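You operate a simulated robot arm through the tools that you are given. There is no shell and no other tool. Be economical: measure what you need, move in short steps, check, and stop when the job is done.

The job below is to be done with a simulated robot arm. You get a single attempt, and the scene is never put back.

## Task
Put one of the white boxes from the blue table on top of the small carton there.

It is judged by the outcome, as a careful person would: the job done as asked, and still so three seconds after it is handed in. It fails if anything else is knocked over, pushed out of place, dropped, spilled or broken.

## Robot
A 7-joint arm with a two-finger parallel gripper, fixed in place. Base frame: the origin is at the foot of the arm, x ahead of it, y to its left, z up; the work surface is at about z = 0. Readings come in mm, degrees, newtons and seconds.
With the tool pointing down near the work surface it reaches from about 240 to 620 mm from the base axis. Its first joint turns from -66.0 to 66.0 degrees. Payload 2.6 kg.
The tool frame sits at the grasp point between the pads (the TCP): z along the fingers, y along the line on which they close. The tips reach 30 mm beyond it. Largest opening 94 mm; finger width 28, thickness 10; the body of the gripper, 50 by 96 mm, starts 55 mm behind the TCP.
Orientation is told as [roll, pitch, yaw] about the base's x, y, z axes, in that order, counted from this pose: with the fingers straight down and closing along the base's y, the tool's x points along the base's -x, its y along +y and its z along -z.

## Interface
- The arm moves only by the tool send_rows. Its argument "deltas" is a list of rows, each a list of 3 entries, a list of its own where there are three numbers: the shift along the base's x, y, z in units of 25 mm (1.0 is 25 mm), then the turn, a rotation vector about the base's x, y, z in units of 6 degrees (1.0 is 6 degrees), then the opening, from 0 (shut) to 1 (fully open). In form: [[[dx, dy, dz], [ax, ay, az], claw], ...]. A call has 1 to 12 rows; each row shifts and turns the commanded pose from where the row before left it. A call with a number of a shift or a turn outside -1 to 1 is refused whole. Each row takes 0.2 s and may step no farther than 50 mm and 8.6 degrees from the row before; otherwise, or with a gripper value out of range, the whole call is refused. A pose out of reach is approached as far as the arm can. The call stops where the force on the tool passes 40 N (or 10 N more than at its start, if that is more) or the arm is blocked; 0.2 s more then pass. Each finger travels about 72 mm/s and halts on what it meets, pressing with about 31 N; the grip force reading is that of the motor and also rises with nothing between the fingers. The clock runs only during rows and for 0.2 s after the last one: add rows that do not move to give the fingers time. It gives the time, the measured TCP pose, the force on the tool (base axes), the opening and the grip force at its end, in the units of the frame above (readings bear some noise).
- Cameras (640 x 400 px; columns grow to the right, rows downward): "scene" is fixed at [22.2, 427.6, 552.9]; the picture's right is [-0.90, -0.44, 0.00], its down [-0.31, 0.65, -0.69] and it looks along [0.30, -0.63, -0.72] (base axes); focal length 214 px, centre (320, 200). "wrist" rides on the gripper at [76, 14, -103] in the tool frame; the picture's right is [-0.18, 0.98, 0.00], its down [-0.75, -0.14, -0.64] and it looks along [-0.63, -0.12, 0.77] (tool axes); focal length 243 px, centre (320, 200). There is no depth. A picture from a camera that has moved, and an enlarged one, comes with that camera's place and axes in the base frame and with its lens. The place of the scene camera against the robot may be out by one fixed shift of up to 12 mm in any direction.
- capture(camera): a new picture of that camera. The clock stands still meanwhile.
- zoom(camera, box): a new picture of the part [left, top, right, bottom] of that camera's present view, enlarged. The clock stands still meanwhile.
- finish_job(): hands the job in; it is judged then, once.

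Work in short steps. Places have to be worked out from the pictures, the camera data and where the tool is seen: move nearer, look again, correct. Check each grasp and each placing, and mend what went wrong. You have 90 turns and 36 pictures in all, those below and enlarged ones among them. Open the gripper and draw the arm clear of the work before you hand the job in, unless the task says otherwise; then end with one line.

The tools are called as name(argument=value, ...) on one line, values as JSON. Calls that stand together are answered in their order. send_rows: Moves the arm, as the interface text tells. Its arguments: {"type":"object","properties":{"deltas":{"type":"array","items":{"type":"array"}}},"required":["deltas"]} The other tools are called the same way: capture (camera) takes a picture; zoom (camera, box) takes an enlarged picture of a part of a camera's view; finish_job () hands the job in.

At the start:

```text
clock: 0.0
eef_pos: [320.3, -87.3, 346.6]
ee_rot: [0.0, 0.0, -0.1]
ft_force: [0.3, -0.6, 0.0]
opening: 93.9
gripper_force: 0.0
```

scene: 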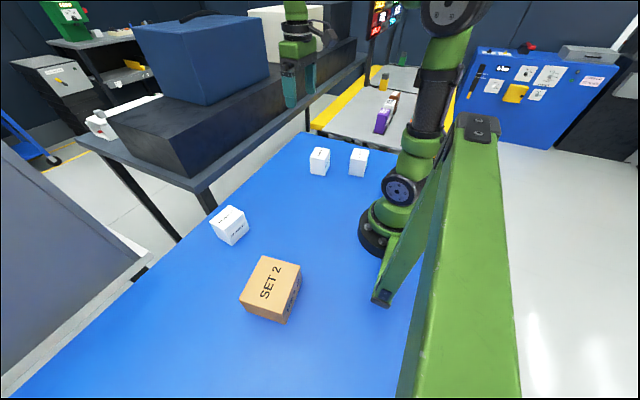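
wrist: 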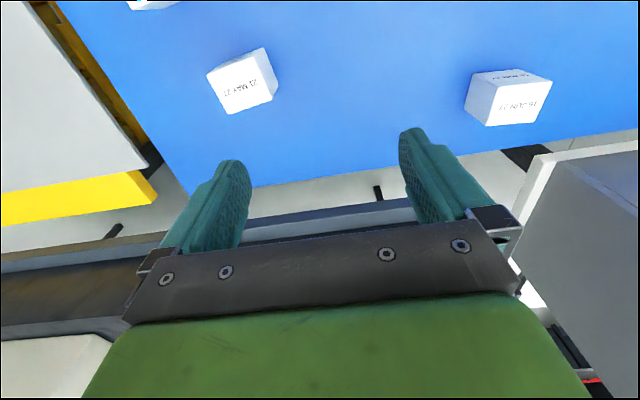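

The nearest white box appears to be around (449, 182) and the carton around (218, 293). I'll zoom in to get their corners.

zoom(camera="scene", box=[190, 190, 318, 270])

zoom(camera="scene", box=[206, 245, 334, 325])

```text
5.00 times, centred on (254, 230) of scene
camera zoom: at [22.2, 427.6, 552.9], right [-0.9, -0.44, 0.0], down [-0.31, 0.65, -0.69], along [0.3, -0.63, -0.72], focal length 1072 px, centre (650, 50)
```

zoom: 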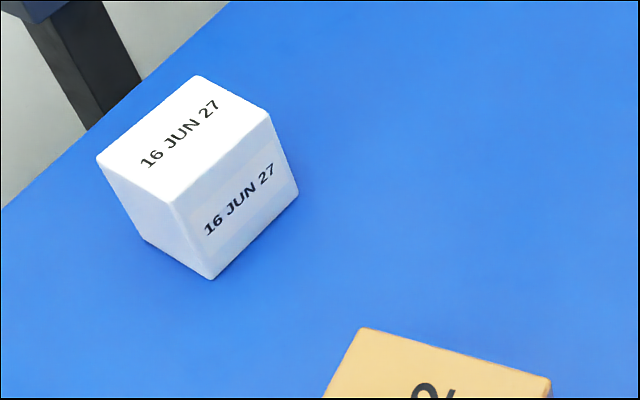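

```text
5.00 times, centred on (270, 285) of scene
camera zoom: at [22.2, 427.6, 552.9], right [-0.9, -0.44, 0.0], down [-0.31, 0.65, -0.69], along [0.3, -0.63, -0.72], focal length 1072 px, centre (570, -225)
```

zoom: 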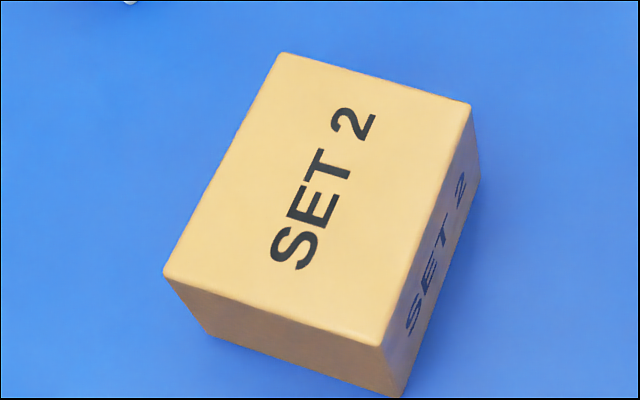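

From the corners, the white box is about 58 (x) by 74 (y) by 76 mm, centred near (431, 190) with a yaw of about -5°. The carton is about 99 by 110 by 75 mm, centred near (210, 291) with a yaw of about +9°. I'll travel high towards the box while turning, so the fingers close across its short side.

send_rows(deltas=[[[0.1, 0.9, 0], [0, 0, 1], 1], [[0.1, 0.9, 0], [0, 0, 1], 1], [[0.1, 0.9, 0], [0, 0, 1], 1], [[0.1, 0.9, 0], [0, 0, 1], 1], [[0.1, 0.9, 0], [0, 0, 1], 1], [[0.1, 0.9, 0], [0, 0, 1], 1], [[0.1, 0.9, 0], [0, 0, 1], 1], [[0.1, 0.9, 0], [0, 0, 1], 1], [[0.1, 0.9, 0], [0, 0, 1], 1], [[0.1, 0.9, 0], [0, 0, 1], 1], [[0.1, 0.9, 0], [0, 0, 1], 1], [[0.1, 0.9, 0], [0, 0, 1], 1]])

```text
clock: 2.6
eef_pos: [348.8, 182.1, 346.0]
ee_rot: [0.0, 0.0, 72.1]
ft_force: [0.2, -0.4, -0.2]
opening: 94.0
gripper_force: 0.0
```

The arm followed the commands well. I'll finish the turn to 85°, move above the box at about z=230 and look.

send_rows(deltas=[[[0.8, 0.08, -0.8], [0, 0, 1], 1], [[0.8, 0.08, -0.8], [0, 0, 1], 1], [[0.8, 0.08, -0.8], [0, 0, 0.15], 1], [[0.8, 0.08, -0.8], [0, 0, 0], 1], [[0.1, 0, -0.8], [0, 0, 0], 1], [[0, 0, -0.6], [0, 0, 0], 1]])

capture(camera="wrist")

capture(camera="scene")

```text
clock: 4.0
eef_pos: [430.7, 191.6, 231.0]
ee_rot: [0.0, 0.0, 84.9]
ft_force: [-0.6, 1.1, 0.9]
opening: 94.2
gripper_force: 0.0
```

```text
31 pictures are left
camera wrist: at [409.0, 116.7, 334.5], right [-0.96, 0.27, 0.0], down [0.21, 0.74, 0.64], along [0.17, 0.62, -0.77], focal length 243 px, centre (320, 200)
```

wrist: 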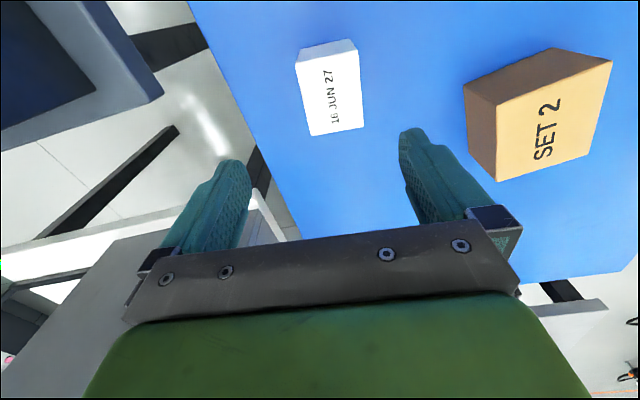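

```text
30 pictures are left
```

scene: 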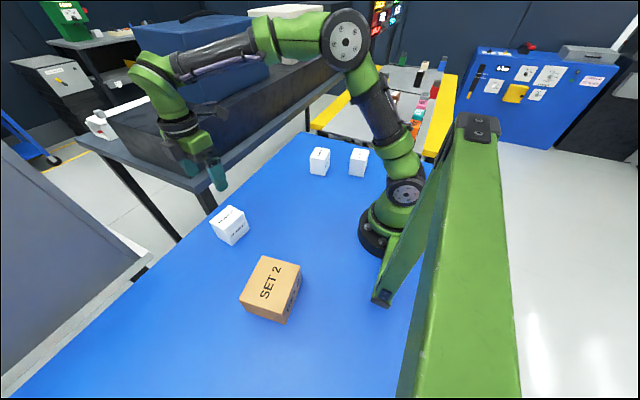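

The box and the carton are both visible in the wrist view. I'll enlarge each one to refine its place.

zoom(camera="wrist", box=[260, 20, 420, 120])

zoom(camera="wrist", box=[280, 40, 632, 260])

```text
4.00 times, centred on (340, 70) of wrist
camera zoom: at [409.0, 116.7, 334.5], right [-0.96, 0.27, 0.0], down [0.21, 0.74, 0.64], along [0.17, 0.62, -0.77], focal length 970 px, centre (240, 720)
```

zoom: 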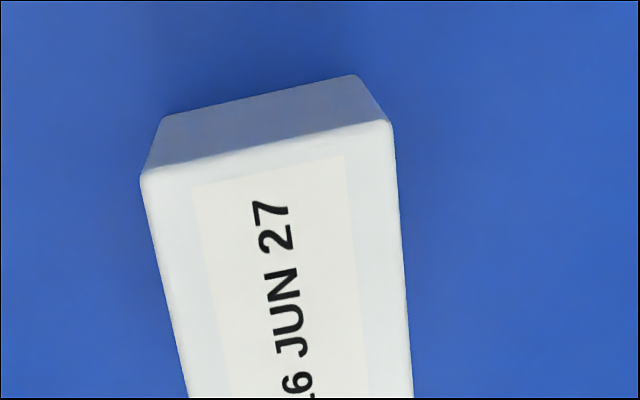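

```text
1.82 times, centred on (456, 150) of wrist
camera zoom: at [409.0, 116.7, 334.5], right [-0.96, 0.27, 0.0], down [0.21, 0.74, 0.64], along [0.17, 0.62, -0.77], focal length 441 px, centre (73, 291)
```

zoom: 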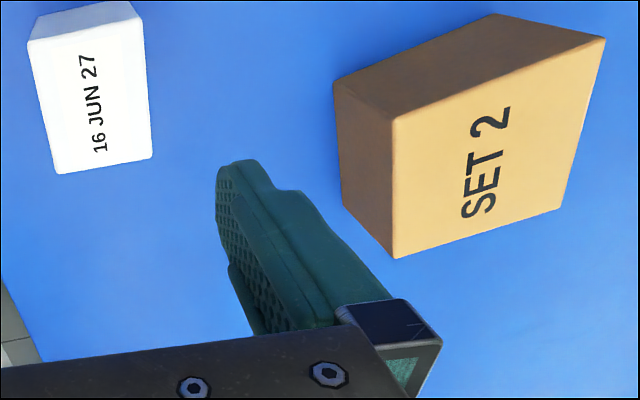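

The wrist view puts the box at about (417, 195) with yaw -5° and roughly 57 by 72 by 78 mm. The carton top comes out at (197, 296), yaw +9°, z about 76. The scene camera is off from both by the same (-13, +5), so I trust the wrist values. I'll centre over the box and descend to z=110, then check.

send_rows(deltas=[[[-0.54, 0.14, -0.6], [0, 0, 0], 1], [[0, 0, -0.9], [0, 0, 0], 1], [[0, 0, -0.9], [0, 0, 0], 1], [[0, 0, -0.9], [0, 0, 0], 1], [[0, 0, -0.9], [0, 0, 0], 1], [[0, 0, -0.4], [0, 0, 0], 1]])

capture(camera="wrist")

zoom(camera="scene", box=[150, 150, 310, 250])

```text
clock: 5.4
eef_pos: [418.5, 194.0, 117.5]
ee_rot: [0.0, 0.0, 84.9]
ft_force: [-0.4, -0.1, 0.4]
opening: 94.0
gripper_force: 0.0
```

```text
27 pictures are left
camera wrist: at [395.4, 120.1, 220.2], right [-0.96, 0.27, 0.0], down [0.21, 0.74, 0.64], along [0.17, 0.62, -0.77], focal length 243 px, centre (320, 200)
```

wrist: 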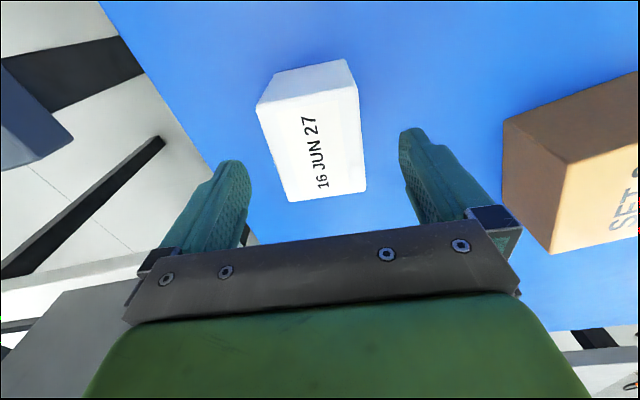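

```text
4.00 times, centred on (230, 200) of scene
camera zoom: at [22.2, 427.6, 552.9], right [-0.9, -0.44, 0.0], down [-0.31, 0.65, -0.69], along [0.3, -0.63, -0.72], focal length 858 px, centre (680, 200)
```

zoom: 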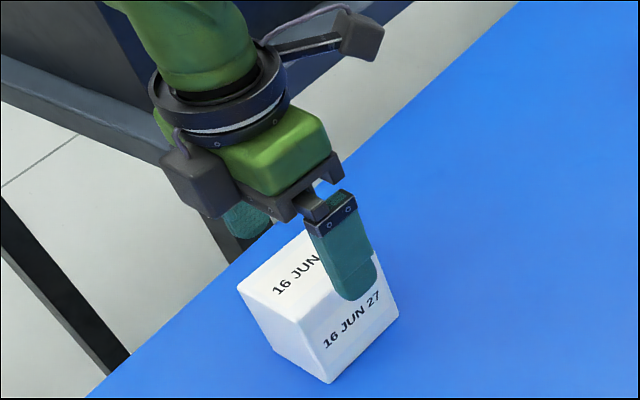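

The fresh view confirms the centre at (417, 195), between the fingers. I'll descend to about z=45.

send_rows(deltas=[[[-0.04, 0.04, -0.7], [0, 0, 0], 1], [[0, 0, -0.7], [0, 0, 0], 1], [[0, 0, -0.7], [0, 0, 0], 1], [[0, 0, -0.5], [0, 0, 0], 1], [[0, 0, -0.2], [0, 0, 0], 1], [[0, 0, 0], [0, 0, 0], 1]])

```text
clock: 6.8
eef_pos: [416.2, 193.9, 46.9]
ee_rot: [0.0, 0.0, 84.8]
ft_force: [0.4, 0.7, 0.4]
opening: 93.9
gripper_force: 0.0
```

No contact on the way down. Closing the gripper now, with rows to let the fingers settle.

send_rows(deltas=[[[0, 0, 0], [0, 0, 0], 0.7], [[0, 0, 0], [0, 0, 0], 0.5], [[0, 0, 0], [0, 0, 0], 0.5], [[0, 0, 0], [0, 0, 0], 0.4], [[0, 0, 0], [0, 0, 0], 0.4]])

```text
clock: 8.0
eef_pos: [416.5, 194.5, 46.7]
ee_rot: [0.0, 0.0, 85.0]
ft_force: [-0.7, 0.2, -0.2]
opening: 63.9
gripper_force: 31.1
```

The fingers stopped at 64 mm with 31 N, so the box is gripped. I'll lift it slowly and check.

send_rows(deltas=[[[0, 0, 0.2], [0, 0, 0], 0.4], [[0, 0, 0.4], [0, 0, 0], 0.4], [[0, 0, 0.7], [0, 0, 0], 0.4], [[0, 0, 0.8], [0, 0, 0], 0.4], [[0, 0, 0.8], [0, 0, 0], 0.4], [[0, 0, 0.8], [0, 0, 0], 0.4], [[0, 0, 0.8], [0, 0, 0], 0.4], [[0, 0, 0.8], [0, 0, 0], 0.4]])

capture(camera="wrist")

capture(camera="scene")

```text
clock: 9.8
eef_pos: [416.6, 194.5, 181.4]
ee_rot: [0.0, 0.0, 84.9]
ft_force: [0.4, -0.7, -1.6]
opening: 64.1
gripper_force: 31.1
```

```text
25 pictures are left
camera wrist: at [394.1, 120.8, 283.1], right [-0.96, 0.27, 0.0], down [0.21, 0.74, 0.64], along [0.17, 0.62, -0.77], focal length 243 px, centre (320, 200)
```

wrist: 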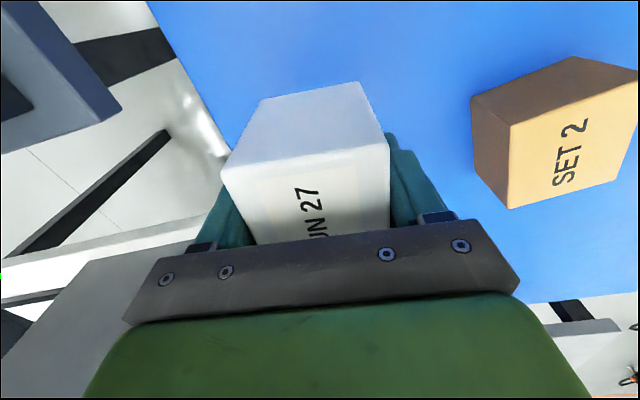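

```text
24 pictures are left
```

scene: 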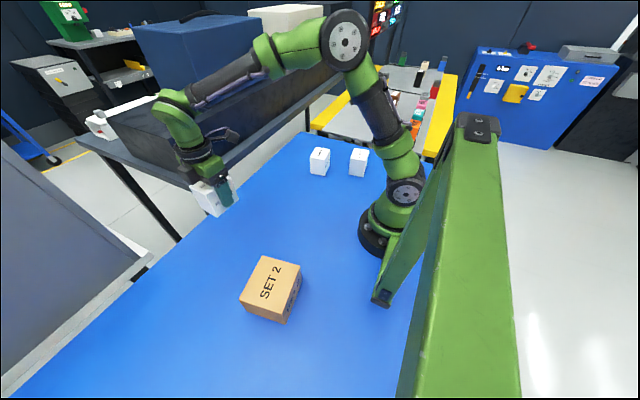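

The box is held. I'll carry it over the carton to (197, 296) and turn it 14° to match the carton's yaw, with the bottom about 58 mm above the carton top.

send_rows(deltas=[[[-0.3, 0.14, 0], [0, 0, 0.1], 0.4], [[-0.8, 0.37, 0], [0, 0, 0.2], 0.4], [[-0.8, 0.37, 0], [0, 0, 0.22], 0.4], [[-0.8, 0.37, 0], [0, 0, 0.22], 0.4], [[-0.8, 0.37, 0], [0, 0, 0.22], 0.4], [[-0.8, 0.37, 0], [0, 0, 0.22], 0.4], [[-0.8, 0.37, 0], [0, 0, 0.22], 0.4], [[-0.8, 0.37, 0], [0, 0, 0.22], 0.4], [[-0.8, 0.37, 0], [0, 0, 0.22], 0.4], [[-0.8, 0.37, 0], [0, 0, 0.22], 0.4], [[-0.8, 0.37, 0], [0, 0, 0.22], 0.4], [[-0.48, 0.22, 0], [0, 0, 0.1], 0.4]])

capture(camera="wrist")

capture(camera="scene")

```text
clock: 12.4
eef_pos: [198.1, 296.5, 181.3]
ee_rot: [0.1, 0.0, 99.2]
ft_force: [-0.2, 0.4, -0.8]
opening: 63.6
gripper_force: 30.5
```

```text
23 pictures are left
camera wrist: at [194.3, 219.3, 282.6], right [-1.0, 0.02, 0.0], down [0.02, 0.77, 0.64], along [0.02, 0.64, -0.77], focal length 243 px, centre (320, 200)
```

wrist: 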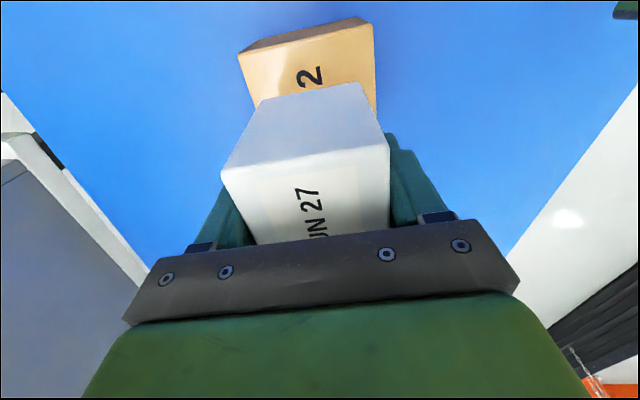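

```text
22 pictures are left
```

scene: 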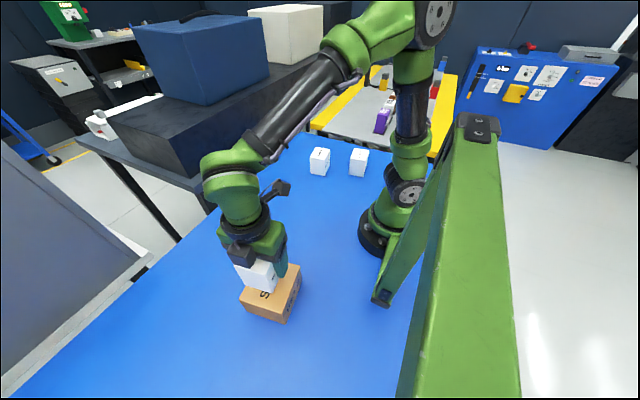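

The carton corners from this view match my estimate, so the box is centred over it. I'll lower to just above the carton top.

send_rows(deltas=[[[-0.04, 0, -0.5], [0, 0, 0], 0.4], [[0, 0, -0.5], [0, 0, 0], 0.4], [[0, 0, -0.5], [0, 0, 0], 0.4], [[0, 0, -0.3], [0, 0, 0], 0.4], [[0, 0, -0.16], [0, 0, 0], 0.4], [[0, 0, 0], [0, 0, 0], 0.4]])

zoom(camera="scene", box=[190, 235, 350, 335])

```text
clock: 13.8
eef_pos: [197.1, 295.9, 130.9]
ee_rot: [0.0, 0.0, 99.2]
ft_force: [-0.4, -0.3, -1.8]
opening: 64.0
gripper_force: 30.9
```

```text
4.00 times, centred on (270, 285) of scene
camera zoom: at [22.2, 427.6, 552.9], right [-0.9, -0.44, 0.0], down [-0.31, 0.65, -0.69], along [0.3, -0.63, -0.72], focal length 858 px, centre (520, -140)
```

zoom: 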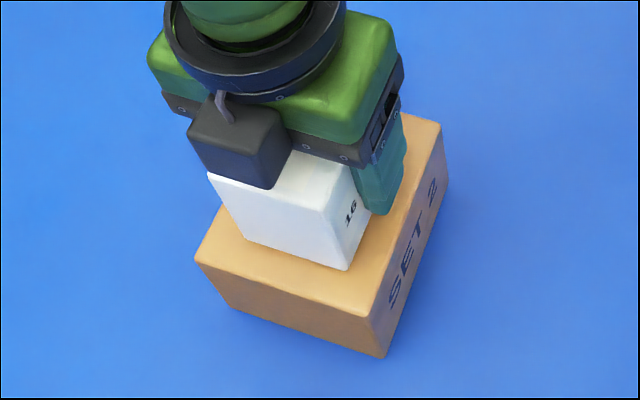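

Well centred with a few millimetres to go. I'll lower in 1.5 mm steps and watch the force.

send_rows(deltas=[[[0, 0, -0.06], [0, 0, 0], 0.4], [[0, 0, -0.06], [0, 0, 0], 0.4], [[0, 0, -0.06], [0, 0, 0], 0.4], [[0, 0, 0], [0, 0, 0], 0.4]])

```text
clock: 14.8
eef_pos: [196.6, 296.8, 127.4]
ee_rot: [-0.1, -0.1, 99.0]
ft_force: [-2.1, -6.3, 18.8]
opening: 63.9
gripper_force: 31.2
```

There is contact (about 20 N upward at z=127.4), so the box is on the carton. I'll ease off 0.75 mm and open gradually.

send_rows(deltas=[[[0, 0, 0.03], [0, 0, 0], 0.4], [[0, 0, 0], [0, 0, 0], 0.4]])

```text
clock: 15.4
eef_pos: [197.3, 296.4, 127.4]
ee_rot: [-0.1, -0.1, 99.3]
ft_force: [0.4, -3.3, 11.8]
opening: 64.3
gripper_force: 31.4
```

The load is light and the box is supported. Opening the gripper now.

send_rows(deltas=[[[0, 0, 0.02], [0, 0, 0], 0.72], [[0, 0, 0], [0, 0, 0], 0.8], [[0, 0, 0], [0, 0, 0], 0.9], [[0, 0, 0], [0, 0, 0], 1], [[0, 0, 0], [0, 0, 0], 1]])

capture(camera="wrist")

```text
clock: 16.6
eef_pos: [196.7, 296.2, 126.9]
ee_rot: [0.0, 0.0, 99.2]
ft_force: [-0.1, -0.5, 0.6]
opening: 93.9
gripper_force: 0.0
```

```text
20 pictures are left
camera wrist: at [193.3, 219.3, 230.0], right [-1.0, 0.03, 0.0], down [0.02, 0.77, 0.64], along [0.02, 0.64, -0.77], focal length 243 px, centre (320, 200)
```

wrist: 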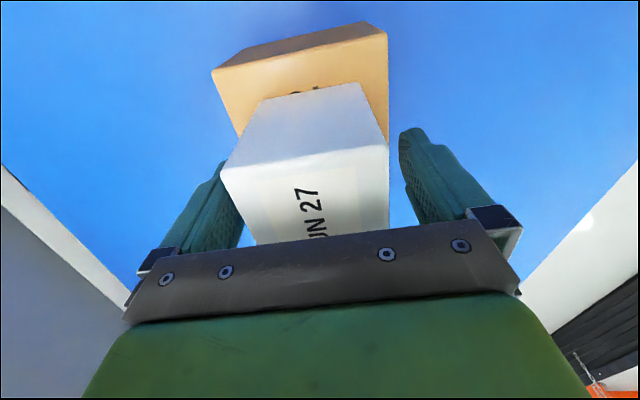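

The fingers are clear on both sides and the box sits squarely. I'll rise straight up, then check.

send_rows(deltas=[[[0, 0, 0.3], [0, 0, 0], 1], [[0, 0, 0.6], [0, 0, 0], 1], [[0, 0, 0.8], [0, 0, 0], 1], [[0, 0, 0.8], [0, 0, 0], 1], [[0, 0, 0.8], [0, 0, 0], 1], [[0, 0, 0.8], [0, 0, 0], 1], [[0, 0, 0.8], [0, 0, 0], 1], [[0.5, -0.5, 0.5], [0, 0, 0], 1], [[0.9, -0.9, 0], [0, 0, 0], 1], [[0.9, -0.9, 0], [0, 0, 0], 1], [[0.9, -0.9, 0], [0, 0, 0], 1], [[0.5, -0.5, 0], [0, 0, 0], 1]])

capture(camera="scene")

zoom(camera="scene", box=[190, 225, 350, 325])

```text
clock: 19.2
eef_pos: [288.9, 202.6, 262.3]
ee_rot: [0.0, 0.1, 99.2]
ft_force: [-0.2, -0.4, 0.4]
opening: 94.0
gripper_force: 0.1
```

```text
19 pictures are left
```

scene: 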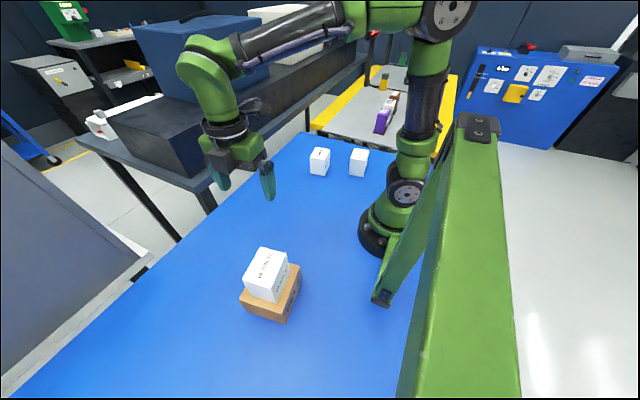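

```text
4.00 times, centred on (270, 275) of scene
camera zoom: at [22.2, 427.6, 552.9], right [-0.9, -0.44, 0.0], down [-0.31, 0.65, -0.69], along [0.3, -0.63, -0.72], focal length 858 px, centre (520, -100)
```

zoom: 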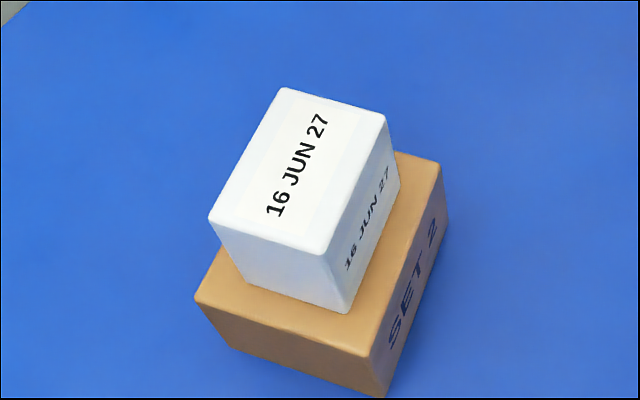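

The box stands squarely and steadily on the carton, the carton hasn't moved, and the arm is clear with the gripper open. Handing the job in.

finish_job()

```text
The job is handed in.
```

One white box (marked 16 JUN 27) now sits centred on top of the small carton, the carton and the other boxes look undisturbed, and the arm is clear with the gripper open.
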